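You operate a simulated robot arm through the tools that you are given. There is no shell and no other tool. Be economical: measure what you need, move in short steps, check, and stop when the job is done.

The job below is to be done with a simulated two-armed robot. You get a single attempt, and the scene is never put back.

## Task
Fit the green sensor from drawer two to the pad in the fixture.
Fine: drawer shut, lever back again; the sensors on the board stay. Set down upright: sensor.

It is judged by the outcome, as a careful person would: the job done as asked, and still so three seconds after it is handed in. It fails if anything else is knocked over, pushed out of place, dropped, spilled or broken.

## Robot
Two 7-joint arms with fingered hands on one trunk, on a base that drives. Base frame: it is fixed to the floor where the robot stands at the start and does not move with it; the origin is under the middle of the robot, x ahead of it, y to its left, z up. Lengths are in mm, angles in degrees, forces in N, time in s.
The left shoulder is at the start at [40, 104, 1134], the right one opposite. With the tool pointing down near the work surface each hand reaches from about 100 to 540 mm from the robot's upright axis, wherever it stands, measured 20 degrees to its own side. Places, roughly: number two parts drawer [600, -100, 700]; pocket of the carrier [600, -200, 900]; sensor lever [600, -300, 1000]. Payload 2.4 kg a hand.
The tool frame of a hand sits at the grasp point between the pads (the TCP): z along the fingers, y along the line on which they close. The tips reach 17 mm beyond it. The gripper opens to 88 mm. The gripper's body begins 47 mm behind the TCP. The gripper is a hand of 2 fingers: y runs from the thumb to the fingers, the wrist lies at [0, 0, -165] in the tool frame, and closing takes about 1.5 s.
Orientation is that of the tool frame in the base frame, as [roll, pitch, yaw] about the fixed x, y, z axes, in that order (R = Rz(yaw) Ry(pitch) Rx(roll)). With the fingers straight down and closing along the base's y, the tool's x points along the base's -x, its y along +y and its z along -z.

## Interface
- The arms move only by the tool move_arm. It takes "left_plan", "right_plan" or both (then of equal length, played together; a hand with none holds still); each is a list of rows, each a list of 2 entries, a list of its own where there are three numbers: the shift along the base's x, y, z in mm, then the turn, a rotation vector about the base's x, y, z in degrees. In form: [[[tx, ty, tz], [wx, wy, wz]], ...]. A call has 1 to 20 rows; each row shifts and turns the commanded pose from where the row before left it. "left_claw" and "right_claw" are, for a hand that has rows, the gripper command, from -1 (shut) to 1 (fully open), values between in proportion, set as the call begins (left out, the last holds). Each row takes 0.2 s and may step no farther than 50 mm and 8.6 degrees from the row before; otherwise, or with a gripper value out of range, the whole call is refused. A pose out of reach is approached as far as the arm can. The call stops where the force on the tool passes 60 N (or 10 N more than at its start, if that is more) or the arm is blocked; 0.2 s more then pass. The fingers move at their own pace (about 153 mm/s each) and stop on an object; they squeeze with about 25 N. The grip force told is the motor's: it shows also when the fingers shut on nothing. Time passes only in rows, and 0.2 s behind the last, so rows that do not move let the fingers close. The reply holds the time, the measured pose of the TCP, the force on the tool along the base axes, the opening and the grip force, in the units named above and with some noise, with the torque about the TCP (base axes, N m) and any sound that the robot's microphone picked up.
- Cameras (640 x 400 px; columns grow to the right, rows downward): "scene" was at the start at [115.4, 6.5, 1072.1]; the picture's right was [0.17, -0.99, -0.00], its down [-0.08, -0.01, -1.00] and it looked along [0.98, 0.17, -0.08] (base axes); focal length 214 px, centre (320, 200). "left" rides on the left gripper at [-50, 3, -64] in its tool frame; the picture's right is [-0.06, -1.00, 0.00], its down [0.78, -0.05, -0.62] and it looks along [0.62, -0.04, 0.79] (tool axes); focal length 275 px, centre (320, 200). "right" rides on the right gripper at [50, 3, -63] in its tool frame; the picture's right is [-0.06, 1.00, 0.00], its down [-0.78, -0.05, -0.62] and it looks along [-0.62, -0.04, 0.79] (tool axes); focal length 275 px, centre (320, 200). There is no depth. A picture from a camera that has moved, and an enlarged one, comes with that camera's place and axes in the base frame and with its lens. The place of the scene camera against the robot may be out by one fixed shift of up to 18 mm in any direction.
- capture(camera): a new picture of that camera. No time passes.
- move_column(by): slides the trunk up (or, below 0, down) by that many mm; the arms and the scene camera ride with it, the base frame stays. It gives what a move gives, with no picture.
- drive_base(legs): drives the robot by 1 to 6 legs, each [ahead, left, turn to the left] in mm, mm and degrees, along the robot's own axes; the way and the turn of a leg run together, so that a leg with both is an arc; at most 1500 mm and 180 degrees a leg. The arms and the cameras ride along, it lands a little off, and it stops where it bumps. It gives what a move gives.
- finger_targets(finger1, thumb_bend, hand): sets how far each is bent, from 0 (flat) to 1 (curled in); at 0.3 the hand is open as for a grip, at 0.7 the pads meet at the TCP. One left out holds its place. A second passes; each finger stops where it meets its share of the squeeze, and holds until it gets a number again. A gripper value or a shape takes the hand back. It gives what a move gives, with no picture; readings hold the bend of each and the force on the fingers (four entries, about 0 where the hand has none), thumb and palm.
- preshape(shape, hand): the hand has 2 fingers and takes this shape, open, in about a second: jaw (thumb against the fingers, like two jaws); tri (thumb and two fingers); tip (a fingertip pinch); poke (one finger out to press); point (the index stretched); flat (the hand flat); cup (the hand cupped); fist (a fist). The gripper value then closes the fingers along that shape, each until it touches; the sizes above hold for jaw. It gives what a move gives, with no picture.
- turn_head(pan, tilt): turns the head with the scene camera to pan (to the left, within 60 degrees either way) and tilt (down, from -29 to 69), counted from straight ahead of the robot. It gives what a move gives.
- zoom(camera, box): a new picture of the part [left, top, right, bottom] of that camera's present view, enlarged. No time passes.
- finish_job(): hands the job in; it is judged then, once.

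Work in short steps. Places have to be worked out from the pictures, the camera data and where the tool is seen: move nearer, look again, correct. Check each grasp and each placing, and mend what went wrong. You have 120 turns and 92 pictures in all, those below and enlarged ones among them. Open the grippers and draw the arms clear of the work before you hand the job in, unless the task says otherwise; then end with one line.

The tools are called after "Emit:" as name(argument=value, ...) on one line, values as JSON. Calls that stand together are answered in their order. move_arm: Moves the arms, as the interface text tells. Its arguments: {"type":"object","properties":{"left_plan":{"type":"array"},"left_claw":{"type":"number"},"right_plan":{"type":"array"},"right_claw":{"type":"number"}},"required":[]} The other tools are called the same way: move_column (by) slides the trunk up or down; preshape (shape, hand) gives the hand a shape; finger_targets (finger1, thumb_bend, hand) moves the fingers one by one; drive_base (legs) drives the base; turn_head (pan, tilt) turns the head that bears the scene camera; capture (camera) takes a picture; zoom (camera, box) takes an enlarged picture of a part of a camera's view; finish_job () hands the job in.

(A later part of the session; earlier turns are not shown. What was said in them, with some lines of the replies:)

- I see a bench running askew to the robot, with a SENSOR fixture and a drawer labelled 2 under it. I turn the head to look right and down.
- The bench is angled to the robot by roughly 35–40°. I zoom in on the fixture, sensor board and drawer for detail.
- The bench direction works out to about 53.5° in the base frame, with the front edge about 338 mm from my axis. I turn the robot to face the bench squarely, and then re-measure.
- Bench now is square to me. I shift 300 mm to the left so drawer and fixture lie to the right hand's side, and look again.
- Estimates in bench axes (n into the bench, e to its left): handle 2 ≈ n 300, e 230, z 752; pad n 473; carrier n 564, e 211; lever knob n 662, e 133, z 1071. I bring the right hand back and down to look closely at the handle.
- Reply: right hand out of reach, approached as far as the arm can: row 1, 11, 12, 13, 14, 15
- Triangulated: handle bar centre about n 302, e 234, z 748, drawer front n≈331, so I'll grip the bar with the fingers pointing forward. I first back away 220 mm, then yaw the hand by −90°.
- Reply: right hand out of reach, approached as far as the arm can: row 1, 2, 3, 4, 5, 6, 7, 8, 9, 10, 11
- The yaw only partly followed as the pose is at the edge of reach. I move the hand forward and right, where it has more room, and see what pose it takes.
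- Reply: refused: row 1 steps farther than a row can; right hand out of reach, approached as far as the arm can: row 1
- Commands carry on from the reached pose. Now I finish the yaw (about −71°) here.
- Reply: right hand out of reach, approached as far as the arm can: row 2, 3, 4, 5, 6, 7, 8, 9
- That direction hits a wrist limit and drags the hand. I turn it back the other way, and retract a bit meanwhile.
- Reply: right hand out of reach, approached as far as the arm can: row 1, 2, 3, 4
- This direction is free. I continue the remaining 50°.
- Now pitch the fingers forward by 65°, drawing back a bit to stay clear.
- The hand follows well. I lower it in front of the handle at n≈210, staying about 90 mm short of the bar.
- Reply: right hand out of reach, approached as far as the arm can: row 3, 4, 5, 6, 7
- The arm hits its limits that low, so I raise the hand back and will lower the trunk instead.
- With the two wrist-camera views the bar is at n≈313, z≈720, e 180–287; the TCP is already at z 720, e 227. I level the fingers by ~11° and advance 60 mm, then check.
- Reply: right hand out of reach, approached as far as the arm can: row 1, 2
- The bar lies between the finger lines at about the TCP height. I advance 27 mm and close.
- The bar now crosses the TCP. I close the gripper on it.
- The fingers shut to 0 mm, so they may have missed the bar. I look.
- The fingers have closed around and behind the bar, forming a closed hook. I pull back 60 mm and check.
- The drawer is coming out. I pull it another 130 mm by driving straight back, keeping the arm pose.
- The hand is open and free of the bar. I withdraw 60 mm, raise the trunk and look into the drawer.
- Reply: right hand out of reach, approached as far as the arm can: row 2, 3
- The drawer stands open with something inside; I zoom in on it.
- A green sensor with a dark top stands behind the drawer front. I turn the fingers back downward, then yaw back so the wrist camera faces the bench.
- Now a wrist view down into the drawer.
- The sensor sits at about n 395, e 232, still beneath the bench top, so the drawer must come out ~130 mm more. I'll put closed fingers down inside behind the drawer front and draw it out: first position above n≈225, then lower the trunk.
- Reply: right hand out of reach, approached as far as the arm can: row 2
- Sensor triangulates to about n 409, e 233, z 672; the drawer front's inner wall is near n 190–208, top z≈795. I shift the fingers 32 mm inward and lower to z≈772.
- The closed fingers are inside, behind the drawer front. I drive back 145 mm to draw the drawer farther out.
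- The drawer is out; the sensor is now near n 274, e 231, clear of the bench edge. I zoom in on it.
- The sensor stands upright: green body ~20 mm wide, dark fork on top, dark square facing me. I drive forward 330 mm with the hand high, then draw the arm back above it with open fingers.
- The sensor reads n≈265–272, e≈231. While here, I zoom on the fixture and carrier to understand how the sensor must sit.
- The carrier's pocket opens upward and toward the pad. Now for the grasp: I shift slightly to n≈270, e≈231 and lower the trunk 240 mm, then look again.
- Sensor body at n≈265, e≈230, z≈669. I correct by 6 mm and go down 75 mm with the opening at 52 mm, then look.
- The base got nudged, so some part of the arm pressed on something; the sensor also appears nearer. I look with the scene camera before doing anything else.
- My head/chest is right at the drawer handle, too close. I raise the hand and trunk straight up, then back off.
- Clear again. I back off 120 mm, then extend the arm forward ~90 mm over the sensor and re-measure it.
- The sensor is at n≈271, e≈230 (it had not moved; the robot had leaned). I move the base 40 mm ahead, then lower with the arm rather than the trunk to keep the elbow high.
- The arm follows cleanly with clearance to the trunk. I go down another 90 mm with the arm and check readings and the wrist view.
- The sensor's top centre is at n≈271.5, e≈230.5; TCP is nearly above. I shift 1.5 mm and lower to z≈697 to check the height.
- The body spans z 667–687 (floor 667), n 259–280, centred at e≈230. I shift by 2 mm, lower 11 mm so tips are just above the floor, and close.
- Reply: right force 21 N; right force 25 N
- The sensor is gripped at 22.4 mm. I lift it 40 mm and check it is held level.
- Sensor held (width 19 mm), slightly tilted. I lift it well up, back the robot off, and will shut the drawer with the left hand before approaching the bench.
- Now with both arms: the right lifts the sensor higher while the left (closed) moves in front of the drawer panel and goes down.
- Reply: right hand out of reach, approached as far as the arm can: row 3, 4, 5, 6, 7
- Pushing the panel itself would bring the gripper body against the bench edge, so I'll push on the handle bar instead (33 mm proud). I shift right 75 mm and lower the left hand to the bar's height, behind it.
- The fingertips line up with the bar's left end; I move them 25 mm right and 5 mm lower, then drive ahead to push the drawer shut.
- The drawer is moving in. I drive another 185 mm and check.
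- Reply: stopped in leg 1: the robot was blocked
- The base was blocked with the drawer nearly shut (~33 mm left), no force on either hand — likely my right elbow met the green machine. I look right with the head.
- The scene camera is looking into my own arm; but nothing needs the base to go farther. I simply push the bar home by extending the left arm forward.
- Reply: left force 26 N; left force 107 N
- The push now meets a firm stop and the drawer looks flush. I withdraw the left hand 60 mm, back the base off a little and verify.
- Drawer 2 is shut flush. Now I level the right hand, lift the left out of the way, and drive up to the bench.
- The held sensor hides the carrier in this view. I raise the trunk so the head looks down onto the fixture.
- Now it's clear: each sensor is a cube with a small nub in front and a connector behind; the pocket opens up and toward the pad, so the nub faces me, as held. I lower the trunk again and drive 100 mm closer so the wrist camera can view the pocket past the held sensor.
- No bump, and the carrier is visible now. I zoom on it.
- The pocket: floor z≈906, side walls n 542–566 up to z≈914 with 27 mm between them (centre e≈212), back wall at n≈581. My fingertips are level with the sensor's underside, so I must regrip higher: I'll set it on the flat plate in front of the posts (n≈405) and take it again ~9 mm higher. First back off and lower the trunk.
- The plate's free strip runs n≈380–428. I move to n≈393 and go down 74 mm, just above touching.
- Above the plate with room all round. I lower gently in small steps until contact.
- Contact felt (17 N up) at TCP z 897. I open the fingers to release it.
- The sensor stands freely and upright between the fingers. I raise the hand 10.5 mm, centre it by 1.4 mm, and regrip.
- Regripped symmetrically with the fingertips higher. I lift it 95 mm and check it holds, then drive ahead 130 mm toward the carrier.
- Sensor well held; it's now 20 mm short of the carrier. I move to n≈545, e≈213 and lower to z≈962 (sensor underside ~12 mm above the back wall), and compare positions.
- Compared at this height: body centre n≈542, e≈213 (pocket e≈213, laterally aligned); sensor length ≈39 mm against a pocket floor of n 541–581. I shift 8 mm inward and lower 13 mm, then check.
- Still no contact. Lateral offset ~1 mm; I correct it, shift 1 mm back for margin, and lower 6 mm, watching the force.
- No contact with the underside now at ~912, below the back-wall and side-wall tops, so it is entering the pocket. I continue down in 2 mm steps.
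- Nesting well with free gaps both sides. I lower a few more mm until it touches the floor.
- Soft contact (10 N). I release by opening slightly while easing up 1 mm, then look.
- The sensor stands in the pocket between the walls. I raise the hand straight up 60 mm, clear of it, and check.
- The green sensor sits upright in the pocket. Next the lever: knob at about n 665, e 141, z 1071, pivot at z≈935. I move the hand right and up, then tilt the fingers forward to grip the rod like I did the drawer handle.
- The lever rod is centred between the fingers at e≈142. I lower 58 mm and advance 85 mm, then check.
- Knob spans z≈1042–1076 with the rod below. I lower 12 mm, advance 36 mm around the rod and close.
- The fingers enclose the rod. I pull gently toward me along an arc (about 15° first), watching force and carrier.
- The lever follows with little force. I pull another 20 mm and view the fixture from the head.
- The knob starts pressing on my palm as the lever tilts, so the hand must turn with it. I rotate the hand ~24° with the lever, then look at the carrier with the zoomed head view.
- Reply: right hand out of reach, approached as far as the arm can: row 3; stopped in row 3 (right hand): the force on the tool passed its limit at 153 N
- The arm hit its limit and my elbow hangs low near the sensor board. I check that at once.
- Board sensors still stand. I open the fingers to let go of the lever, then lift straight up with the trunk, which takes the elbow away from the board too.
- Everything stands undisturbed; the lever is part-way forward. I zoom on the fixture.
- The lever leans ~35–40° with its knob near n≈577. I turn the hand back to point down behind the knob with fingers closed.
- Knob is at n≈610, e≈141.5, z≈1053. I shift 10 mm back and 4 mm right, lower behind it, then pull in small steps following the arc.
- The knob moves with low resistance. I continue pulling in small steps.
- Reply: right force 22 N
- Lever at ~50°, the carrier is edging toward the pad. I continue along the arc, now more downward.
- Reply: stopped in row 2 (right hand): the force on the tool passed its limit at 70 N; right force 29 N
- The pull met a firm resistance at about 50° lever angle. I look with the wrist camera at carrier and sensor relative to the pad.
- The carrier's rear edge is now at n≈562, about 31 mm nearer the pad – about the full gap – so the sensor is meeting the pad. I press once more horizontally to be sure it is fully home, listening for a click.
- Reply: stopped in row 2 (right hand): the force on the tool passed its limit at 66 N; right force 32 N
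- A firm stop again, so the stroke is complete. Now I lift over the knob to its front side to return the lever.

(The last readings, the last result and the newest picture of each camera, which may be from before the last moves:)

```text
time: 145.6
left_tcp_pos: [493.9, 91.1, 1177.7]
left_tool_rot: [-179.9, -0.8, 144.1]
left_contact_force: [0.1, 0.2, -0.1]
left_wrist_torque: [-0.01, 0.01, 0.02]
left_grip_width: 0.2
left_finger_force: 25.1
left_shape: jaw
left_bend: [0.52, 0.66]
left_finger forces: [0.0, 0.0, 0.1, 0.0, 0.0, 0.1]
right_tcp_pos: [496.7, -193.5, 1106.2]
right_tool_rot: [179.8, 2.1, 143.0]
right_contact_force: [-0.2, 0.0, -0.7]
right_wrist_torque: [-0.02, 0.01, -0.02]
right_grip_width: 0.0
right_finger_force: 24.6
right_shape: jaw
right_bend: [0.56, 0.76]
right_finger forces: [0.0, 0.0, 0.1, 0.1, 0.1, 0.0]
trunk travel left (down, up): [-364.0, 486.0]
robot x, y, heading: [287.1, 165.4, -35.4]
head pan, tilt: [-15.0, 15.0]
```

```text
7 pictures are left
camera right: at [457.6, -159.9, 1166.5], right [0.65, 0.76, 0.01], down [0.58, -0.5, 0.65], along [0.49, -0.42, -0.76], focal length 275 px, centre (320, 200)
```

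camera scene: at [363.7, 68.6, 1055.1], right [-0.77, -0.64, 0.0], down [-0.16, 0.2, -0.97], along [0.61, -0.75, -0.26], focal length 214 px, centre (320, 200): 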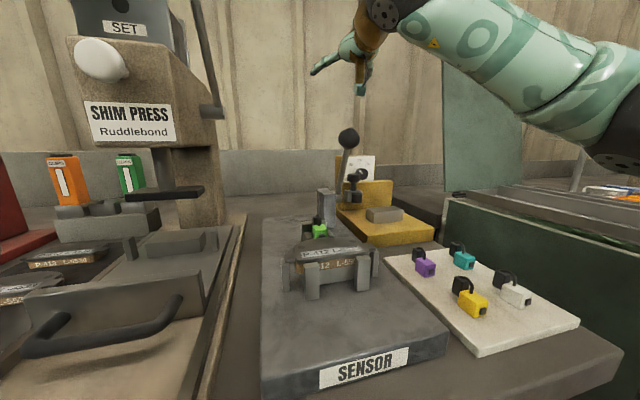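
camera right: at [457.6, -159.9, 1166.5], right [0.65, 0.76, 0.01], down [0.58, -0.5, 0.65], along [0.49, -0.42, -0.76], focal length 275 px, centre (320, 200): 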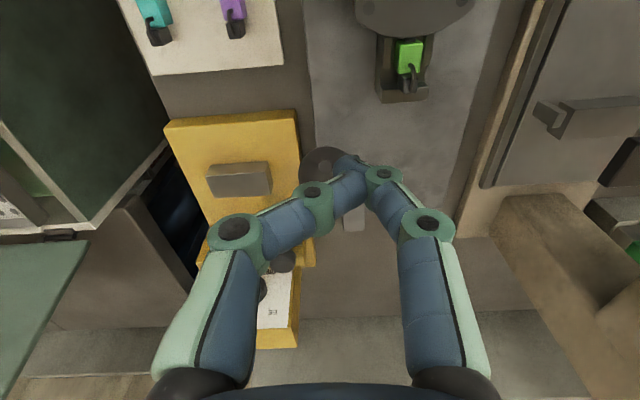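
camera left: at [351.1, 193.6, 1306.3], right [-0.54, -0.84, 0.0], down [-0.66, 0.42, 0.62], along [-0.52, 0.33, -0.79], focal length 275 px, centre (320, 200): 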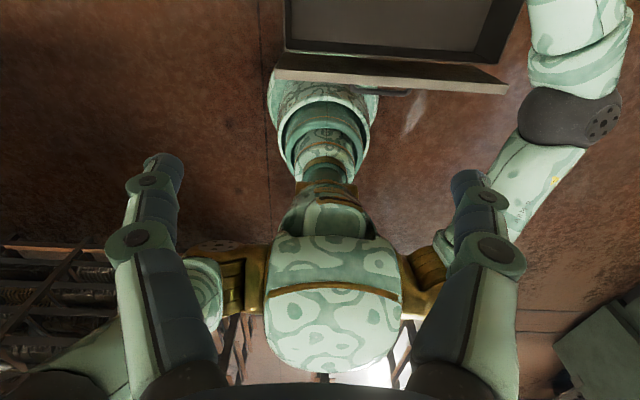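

The carrier is up against the pad with the sensor at its edge. I lower in front of the knob and push the lever back along its arc.

Emit:
move_arm(right_plan=[[[0, 0, -45], [0, 0, 0]], [[0, 0, -45], [0, 0, 0]], [[12, -9, 2], [0, 0, 0]], [[12, -9, 8], [0, 0, 0]], [[12, -9, 9], [0, 0, 0]], [[12, -9, 9], [0, 0, 0]], [[0, 0, 0], [0, 0, 0]]])

Emit:
zoom(camera="scene", box=[260, 120, 400, 300])

```text
time: 147.2
left_tcp_pos: [492.0, 93.3, 1178.1]
left_tool_rot: [-179.9, -0.7, 144.1]
left_contact_force: [-0.4, -0.2, -0.5]
left_wrist_torque: [-0.02, 0.02, 0.03]
left_grip_width: 0.0
left_finger_force: 25.0
left_shape: jaw
left_bend: [0.52, 0.66]
left_finger forces: [0.1, 0.0, 0.0, 0.0, 0.1, 0.1]
right_tcp_pos: [543.4, -228.0, 1044.1]
right_tool_rot: [180.0, 2.2, 143.0]
right_contact_force: [-11.7, 11.9, 13.5]
right_wrist_torque: [-0.04, -0.12, 0.03]
right_grip_width: 0.0
right_finger_force: 25.0
right_shape: jaw
right_bend: [0.58, 0.79]
right_finger forces: [0.1, 0.0, 0.1, 0.0, 53.4, 0.0]
trunk travel left (down, up): [-364.0, 486.0]
robot x, y, heading: [289.2, 164.5, -35.6]
head pan, tilt: [-15.0, 15.0]
```

```text
2.22 times, centred on (330, 210) of scene
camera zoom: at [362.9, 69.9, 1055.4], right [-0.77, -0.64, 0.0], down [-0.16, 0.2, -0.97], along [0.62, -0.75, -0.26], focal length 477 px, centre (298, 178)
```

zoom: 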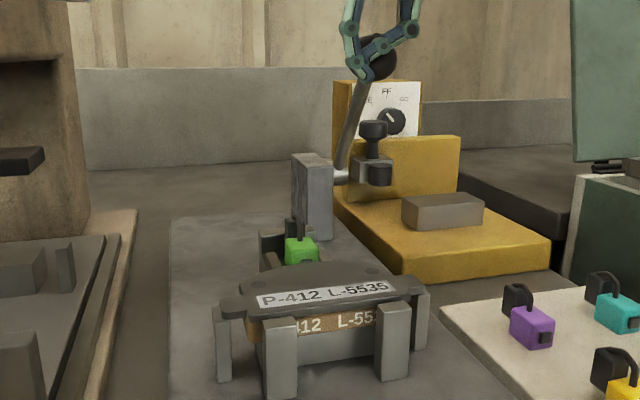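

The lever is coming back and the sensor stays at the pad. I push on to the upright stop.

Emit:
move_arm(right_plan=[[[10, -7.4, 5], [0, 0, 0]], [[10, -7.4, 4], [0, 0, 0]], [[10, -7.4, 2], [0, 0, 0]], [[10, -7.4, 1], [0, 0, 0]], [[8, -6, 0], [0, 0, 0]], [[0, 0, 0], [0, 0, 0]]])

```text
time: 148.6
left_tcp_pos: [493.5, 93.3, 1177.9]
left_tool_rot: [-179.9, -0.7, 144.1]
left_contact_force: [0.0, 0.5, -0.7]
left_wrist_torque: [0.03, -0.02, -0.01]
left_grip_width: 0.0
left_finger_force: 25.0
left_shape: jaw
left_bend: [0.52, 0.66]
left_finger forces: [0.0, 0.0, 0.0, 0.0, 0.0, 0.0]
right_tcp_pos: [592.7, -264.8, 1056.4]
right_tool_rot: [179.7, 2.2, 142.9]
right_contact_force: [-3.3, 2.9, 4.3]
right_wrist_torque: [-0.01, -0.02, 0.02]
right_grip_width: 0.0
right_finger_force: 25.0
right_shape: jaw
right_bend: [0.58, 0.77]
right_finger forces: [0.0, 0.1, 0.0, 0.1, 4.1, 0.0]
trunk travel left (down, up): [-364.0, 486.0]
robot x, y, heading: [288.9, 168.5, -35.6]
head pan, tilt: [-15.0, 15.0]
```

Nearly upright. I press a few more millimetres until it meets its stop.

Emit:
move_arm(right_plan=[[[3.2, -2.4, 0], [0, 0, 0]], [[3.2, -2.4, 0], [0, 0, 0]], [[3.2, -2.4, 0], [0, 0, 0]], [[0, 0, 0], [0, 0, 0]]])

Emit:
capture(camera="right")

```text
time: 149.6
left_tcp_pos: [493.6, 91.1, 1177.7]
left_tool_rot: [-179.9, -0.8, 144.1]
left_contact_force: [-0.8, 0.6, -0.5]
left_wrist_torque: [0.01, -0.02, -0.04]
left_grip_width: 0.0
left_finger_force: 25.3
left_shape: jaw
left_bend: [0.52, 0.66]
left_finger forces: [0.0, 0.0, 0.0, 0.0, 0.0, 0.0]
right_tcp_pos: [601.6, -269.7, 1056.9]
right_tool_rot: [179.9, 2.1, 142.9]
right_contact_force: [-2.6, 1.7, 2.3]
right_wrist_torque: [0.0, 0.0, -0.02]
right_grip_width: 0.0
right_finger_force: 25.4
right_shape: jaw
right_bend: [0.58, 0.77]
right_finger forces: [0.1, 0.0, 0.0, 0.0, 3.6, 0.0]
trunk travel left (down, up): [-364.0, 486.0]
robot x, y, heading: [285.2, 166.1, -35.4]
head pan, tilt: [-15.0, 15.0]
```

```text
5 pictures are left
camera right: at [562.0, -236.7, 1118.6], right [0.65, 0.76, 0.01], down [0.58, -0.5, 0.65], along [0.49, -0.42, -0.76], focal length 275 px, centre (320, 200)
```

right: 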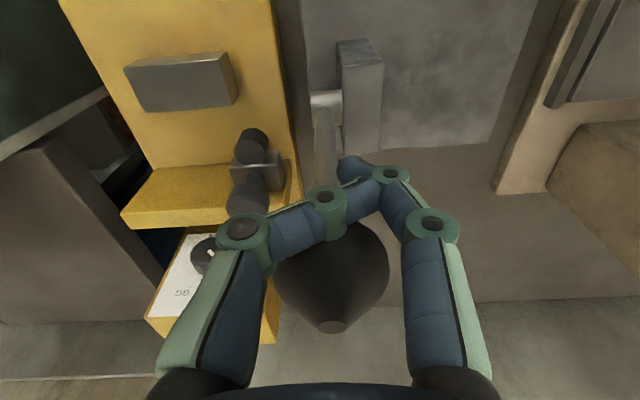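

No stop felt yet (3 N). I nudge a little farther to find the rest stop.

Emit:
move_arm(right_plan=[[[3.2, -2.4, 0], [0, 0, 0]], [[3.2, -2.4, 0], [0, 0, 0]], [[0, 0, 0], [0, 0, 0]]])

```text
time: 150.4
left_tcp_pos: [494.2, 93.6, 1177.4]
left_tool_rot: [-179.8, -0.7, 144.2]
left_contact_force: [-0.5, 0.1, 0.3]
left_wrist_torque: [-0.02, -0.02, 0.01]
left_grip_width: 0.0
left_finger_force: 25.2
left_shape: jaw
left_bend: [0.52, 0.66]
left_finger forces: [0.0, 0.0, 0.0, 0.0, 0.0, 0.0]
right_tcp_pos: [608.6, -276.1, 1057.4]
right_tool_rot: [179.8, 2.2, 142.8]
right_contact_force: [-0.4, 1.2, 0.3]
right_wrist_torque: [0.01, -0.03, -0.02]
right_grip_width: 0.0
right_finger_force: 25.4
right_shape: jaw
right_bend: [0.58, 0.76]
right_finger forces: [0.1, 0.0, 0.1, 0.0, 0.6, 0.1]
trunk travel left (down, up): [-364.0, 486.0]
robot x, y, heading: [285.1, 163.7, -35.5]
head pan, tilt: [-15.0, 15.0]
```

The contact is now almost nil. I lift the hand off and draw it back, and check lever, carrier and sensor.

Emit:
move_arm(right_plan=[[[-8, 6, 0], [0, 0, 0]], [[0, 0, 45], [0, 0, 0]], [[0, 0, 45], [0, 0, 0]], [[-40, 29, 0], [0, 0, 0]], [[-40, 29, 0], [0, 0, 0]], [[-40, 29, 20], [0, 0, 0]], [[0, 0, 0], [0, 0, 0]]])

Emit:
capture(camera="right")

```text
refused: row 6 steps farther than a row can; nothing moved
```

```text
4 pictures are left
camera right: at [568.0, -241.4, 1118.7], right [0.65, 0.76, 0.01], down [0.58, -0.5, 0.65], along [0.49, -0.42, -0.76], focal length 275 px, centre (320, 200)
```

right: 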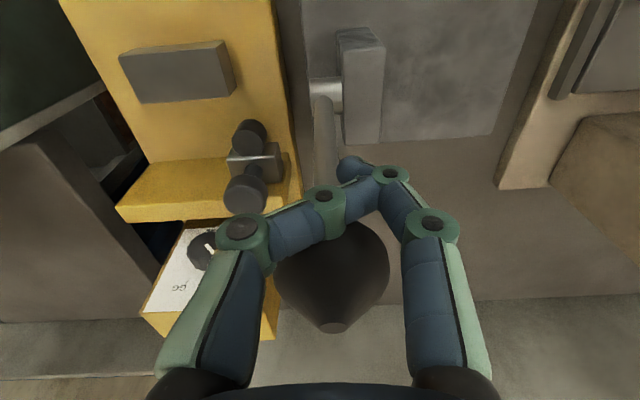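

The knob is now at about n≈674–680, matching its original place (re-estimated n≈674). I make one last small nudge to feel for the stop.

Emit:
move_arm(right_plan=[[[2.4, -1.8, 0], [0, 0, 0]], [[2.4, -1.8, 0], [0, 0, 0]], [[0, 0, 0], [0, 0, 0]]])

```text
time: 151.2
left_tcp_pos: [492.0, 92.3, 1178.2]
left_tool_rot: [-179.9, -0.8, 144.2]
left_contact_force: [-0.8, 0.4, 0.3]
left_wrist_torque: [0.0, -0.02, 0.01]
left_grip_width: 0.0
left_finger_force: 24.8
left_shape: jaw
left_bend: [0.52, 0.66]
left_finger forces: [0.1, 0.1, 0.0, 0.0, 0.0, 0.1]
right_tcp_pos: [610.2, -277.9, 1057.8]
right_tool_rot: [179.8, 2.2, 143.0]
right_contact_force: [-3.9, 2.6, -0.9]
right_wrist_torque: [0.04, -0.01, -0.04]
right_grip_width: 0.0
right_finger_force: 24.5
right_shape: jaw
right_bend: [0.58, 0.76]
right_finger forces: [0.0, 0.0, 0.0, 0.0, 3.1, 0.0]
trunk travel left (down, up): [-364.0, 486.0]
robot x, y, heading: [289.3, 166.4, -35.4]
head pan, tilt: [-15.0, 15.0]
```

Resistance rises slightly; one more 5 mm nudge tells whether this is the stop.

Emit:
move_arm(right_plan=[[[2.4, -1.8, 0], [0, 0, 0]], [[2.4, -1.8, 0], [0, 0, 0]], [[0, 0, 0], [0, 0, 0]]])

```text
time: 152.0
left_tcp_pos: [491.0, 93.6, 1178.1]
left_tool_rot: [-179.9, -0.6, 144.1]
left_contact_force: [-0.1, 0.0, 0.8]
left_wrist_torque: [0.0, -0.01, 0.0]
left_grip_width: 0.1
left_finger_force: 24.6
left_shape: jaw
left_bend: [0.52, 0.66]
left_finger forces: [0.0, 0.0, 0.1, 0.1, 0.1, 0.0]
right_tcp_pos: [614.1, -278.9, 1057.3]
right_tool_rot: [179.8, 2.1, 142.9]
right_contact_force: [-25.4, 17.8, -6.6]
right_wrist_torque: [-0.1, -0.19, -0.06]
right_grip_width: 0.0
right_finger_force: 25.2
right_shape: jaw
right_bend: [0.58, 0.78]
right_finger forces: [0.1, 0.0, 0.0, 0.0, 29.4, 0.0]
trunk travel left (down, up): [-364.0, 486.0]
robot x, y, heading: [287.7, 165.6, -35.3]
head pan, tilt: [-15.0, 15.0]
```

Force jumped to 31 N: the lever is at its rear stop. I retreat: back, up, and away from the fixture.

Emit:
move_arm(right_plan=[[[-8, 6, 0], [0, 0, 0]], [[-8, 6, 10], [0, 0, 0]], [[0, 0, 45], [0, 0, 0]], [[0, 0, 45], [0, 0, 0]], [[-36, 27, 10], [0, 0, 0]], [[-36, 27, 10], [0, 0, 0]], [[-32, 24, 0], [0, 0, 0]], [[0, 0, 0], [0, 0, 0]]])

Emit:
capture(camera="right")

```text
time: 153.8
left_tcp_pos: [493.7, 92.1, 1178.2]
left_tool_rot: [-179.9, -0.8, 144.1]
left_contact_force: [0.5, -0.1, 0.2]
left_wrist_torque: [-0.02, 0.02, 0.0]
left_grip_width: 0.0
left_finger_force: 25.1
left_shape: jaw
left_bend: [0.52, 0.66]
left_finger forces: [0.0, 0.1, 0.0, 0.0, 0.0, 0.0]
right_tcp_pos: [499.4, -191.3, 1175.1]
right_tool_rot: [179.8, 2.2, 142.9]
right_contact_force: [-0.8, 0.9, -0.3]
right_wrist_torque: [0.0, -0.02, -0.03]
right_grip_width: 0.0
right_finger_force: 25.1
right_shape: jaw
right_bend: [0.58, 0.77]
right_finger forces: [0.0, 0.0, 0.1, 0.1, 0.1, 0.0]
trunk travel left (down, up): [-364.0, 486.0]
robot x, y, heading: [289.3, 167.9, -35.5]
head pan, tilt: [-15.0, 15.0]
```

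```text
3 pictures are left
camera right: at [460.4, -157.4, 1237.0], right [0.65, 0.76, 0.01], down [0.58, -0.5, 0.65], along [0.49, -0.42, -0.76], focal length 275 px, centre (320, 200)
```

right: 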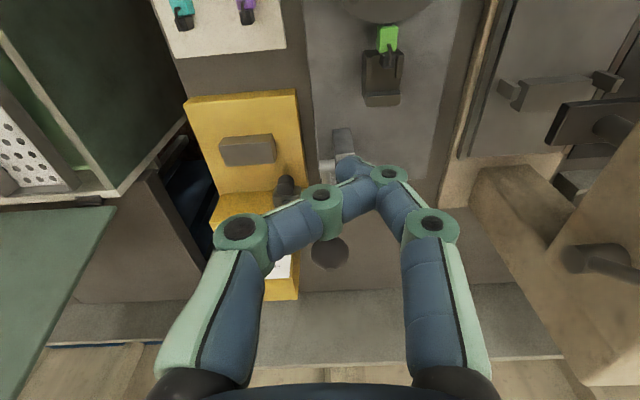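

The sensor stayed on the pad's edge while the carrier went back. I zoom once to confirm it's seated.

Emit:
zoom(camera="right", box=[330, 0, 450, 120])

```text
3.33 times, centred on (390, 60) of right
camera zoom: at [460.4, -157.4, 1237.0], right [0.65, 0.76, 0.01], down [0.58, -0.5, 0.65], along [0.49, -0.42, -0.76], focal length 918 px, centre (87, 667)
```

zoom: 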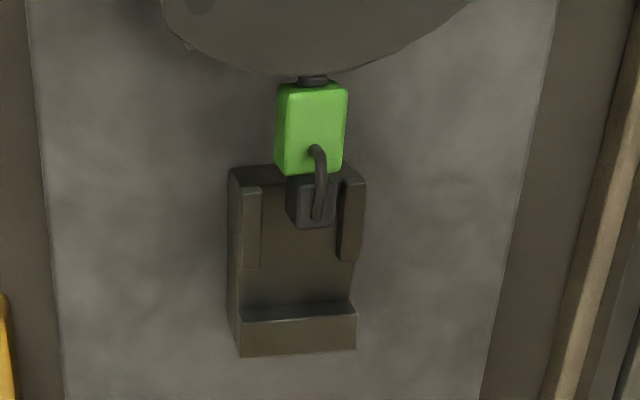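

The sensor's nub is plugged into the pad edge and it is held by the pad clear of the returned carrier. I open both grippers and back the robot away from the bench.

Emit:
move_arm(left_plan=[[[0, 0, 0], [0, 0, 0]], [[0, 0, 0], [0, 0, 0]], [[0, 0, 0], [0, 0, 0]]], right_plan=[[[0, 0, 10], [0, 0, 0]], [[0, 0, 10], [0, 0, 0]], [[0, 0, 0], [0, 0, 0]]], left_claw=1, right_claw=1)

Emit:
drive_base(legs=[[-320, 0, 0]])

Emit:
turn_head(pan=-12, tilt=28)

Emit:
capture(camera="scene")

```text
time: 154.6
left_tcp_pos: [494.6, 92.0, 1178.3]
left_tool_rot: [-180.0, -0.8, 144.0]
left_contact_force: [0.4, -0.3, 0.4]
left_wrist_torque: [-0.02, -0.04, 0.0]
left_grip_width: 88.1
left_finger_force: 0.0
left_shape: jaw
left_bend: [0.3, 0.3]
left_finger forces: [0.1, 0.0, 0.1, 0.0, 0.0, 0.0]
right_tcp_pos: [497.9, -191.7, 1194.5]
right_tool_rot: [179.9, 2.1, 142.9]
right_contact_force: [-0.6, 0.6, 0.0]
right_wrist_torque: [0.0, 0.01, 0.0]
right_grip_width: 88.2
right_finger_force: 0.1
right_shape: jaw
right_bend: [0.3, 0.3]
right_finger forces: [0.1, 0.2, 0.1, 0.1, 0.0, 0.0]
trunk travel left (down, up): [-364.0, 486.0]
robot x, y, heading: [285.7, 165.7, -35.6]
head pan, tilt: [-15.0, 15.0]
```

```text
time: 156.8
left_tcp_pos: [227.6, 281.5, 1178.4]
left_tool_rot: [-179.9, -0.8, 144.2]
left_contact_force: [-0.9, 0.3, -0.5]
left_wrist_torque: [-0.01, 0.0, 0.0]
left_grip_width: 87.8
left_finger_force: 0.0
left_shape: jaw
left_bend: [0.3, 0.3]
left_finger forces: [0.1, 0.0, 0.0, 0.0, 0.0, 0.1]
right_tcp_pos: [233.0, -2.0, 1195.9]
right_tool_rot: [179.8, 2.1, 143.0]
right_contact_force: [-0.1, 0.2, -0.6]
right_wrist_torque: [-0.02, 0.0, -0.02]
right_grip_width: 87.9
right_finger_force: 0.1
right_shape: jaw
right_bend: [0.3, 0.3]
right_finger forces: [0.0, 0.1, 0.0, 0.0, 0.0, 0.0]
trunk travel left (down, up): [-364.0, 486.0]
robot x, y, heading: [18.2, 354.5, -35.2]
head pan, tilt: [-15.0, 15.0]
```

```text
time: 157.5
left_tcp_pos: [227.6, 281.9, 1178.3]
left_tool_rot: [-180.0, -0.9, 144.2]
left_contact_force: [0.5, 0.2, 0.3]
left_wrist_torque: [0.03, 0.0, 0.0]
left_grip_width: 87.9
left_finger_force: 0.2
left_shape: jaw
left_bend: [0.3, 0.3]
left_finger forces: [0.0, 0.0, 0.0, 0.1, 0.1, 0.1]
right_tcp_pos: [232.2, -2.7, 1194.4]
right_tool_rot: [179.8, 2.1, 143.1]
right_contact_force: [-0.6, 0.5, 0.6]
right_wrist_torque: [0.01, 0.01, -0.01]
right_grip_width: 87.8
right_finger_force: 0.0
right_shape: jaw
right_bend: [0.3, 0.3]
right_finger forces: [0.0, 0.1, 0.0, 0.0, 0.0, 0.0]
trunk travel left (down, up): [-364.0, 486.0]
robot x, y, heading: [17.7, 356.4, -35.4]
head pan, tilt: [-12.0, 28.0]
```

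```text
1 pictures are left
camera scene: at [100.7, 262.4, 1034.2], right [-0.74, -0.68, 0.0], down [-0.32, 0.35, -0.88], along [0.6, -0.65, -0.47], focal length 214 px, centre (320, 200)
```

scene: 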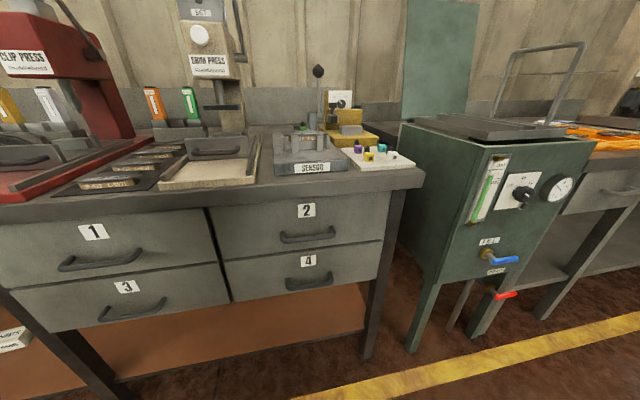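

The drawer is shut, the lever is upright, the board sensors are in place and both arms are clear with open grippers. I hand the job in.

Emit:
finish_job()

```text
The job is handed in.
```

The green sensor from drawer two is fitted to the pad, seated upright at its edge. The drawer is shut, the lever is back at its stop, and the sensors on the board are untouched.
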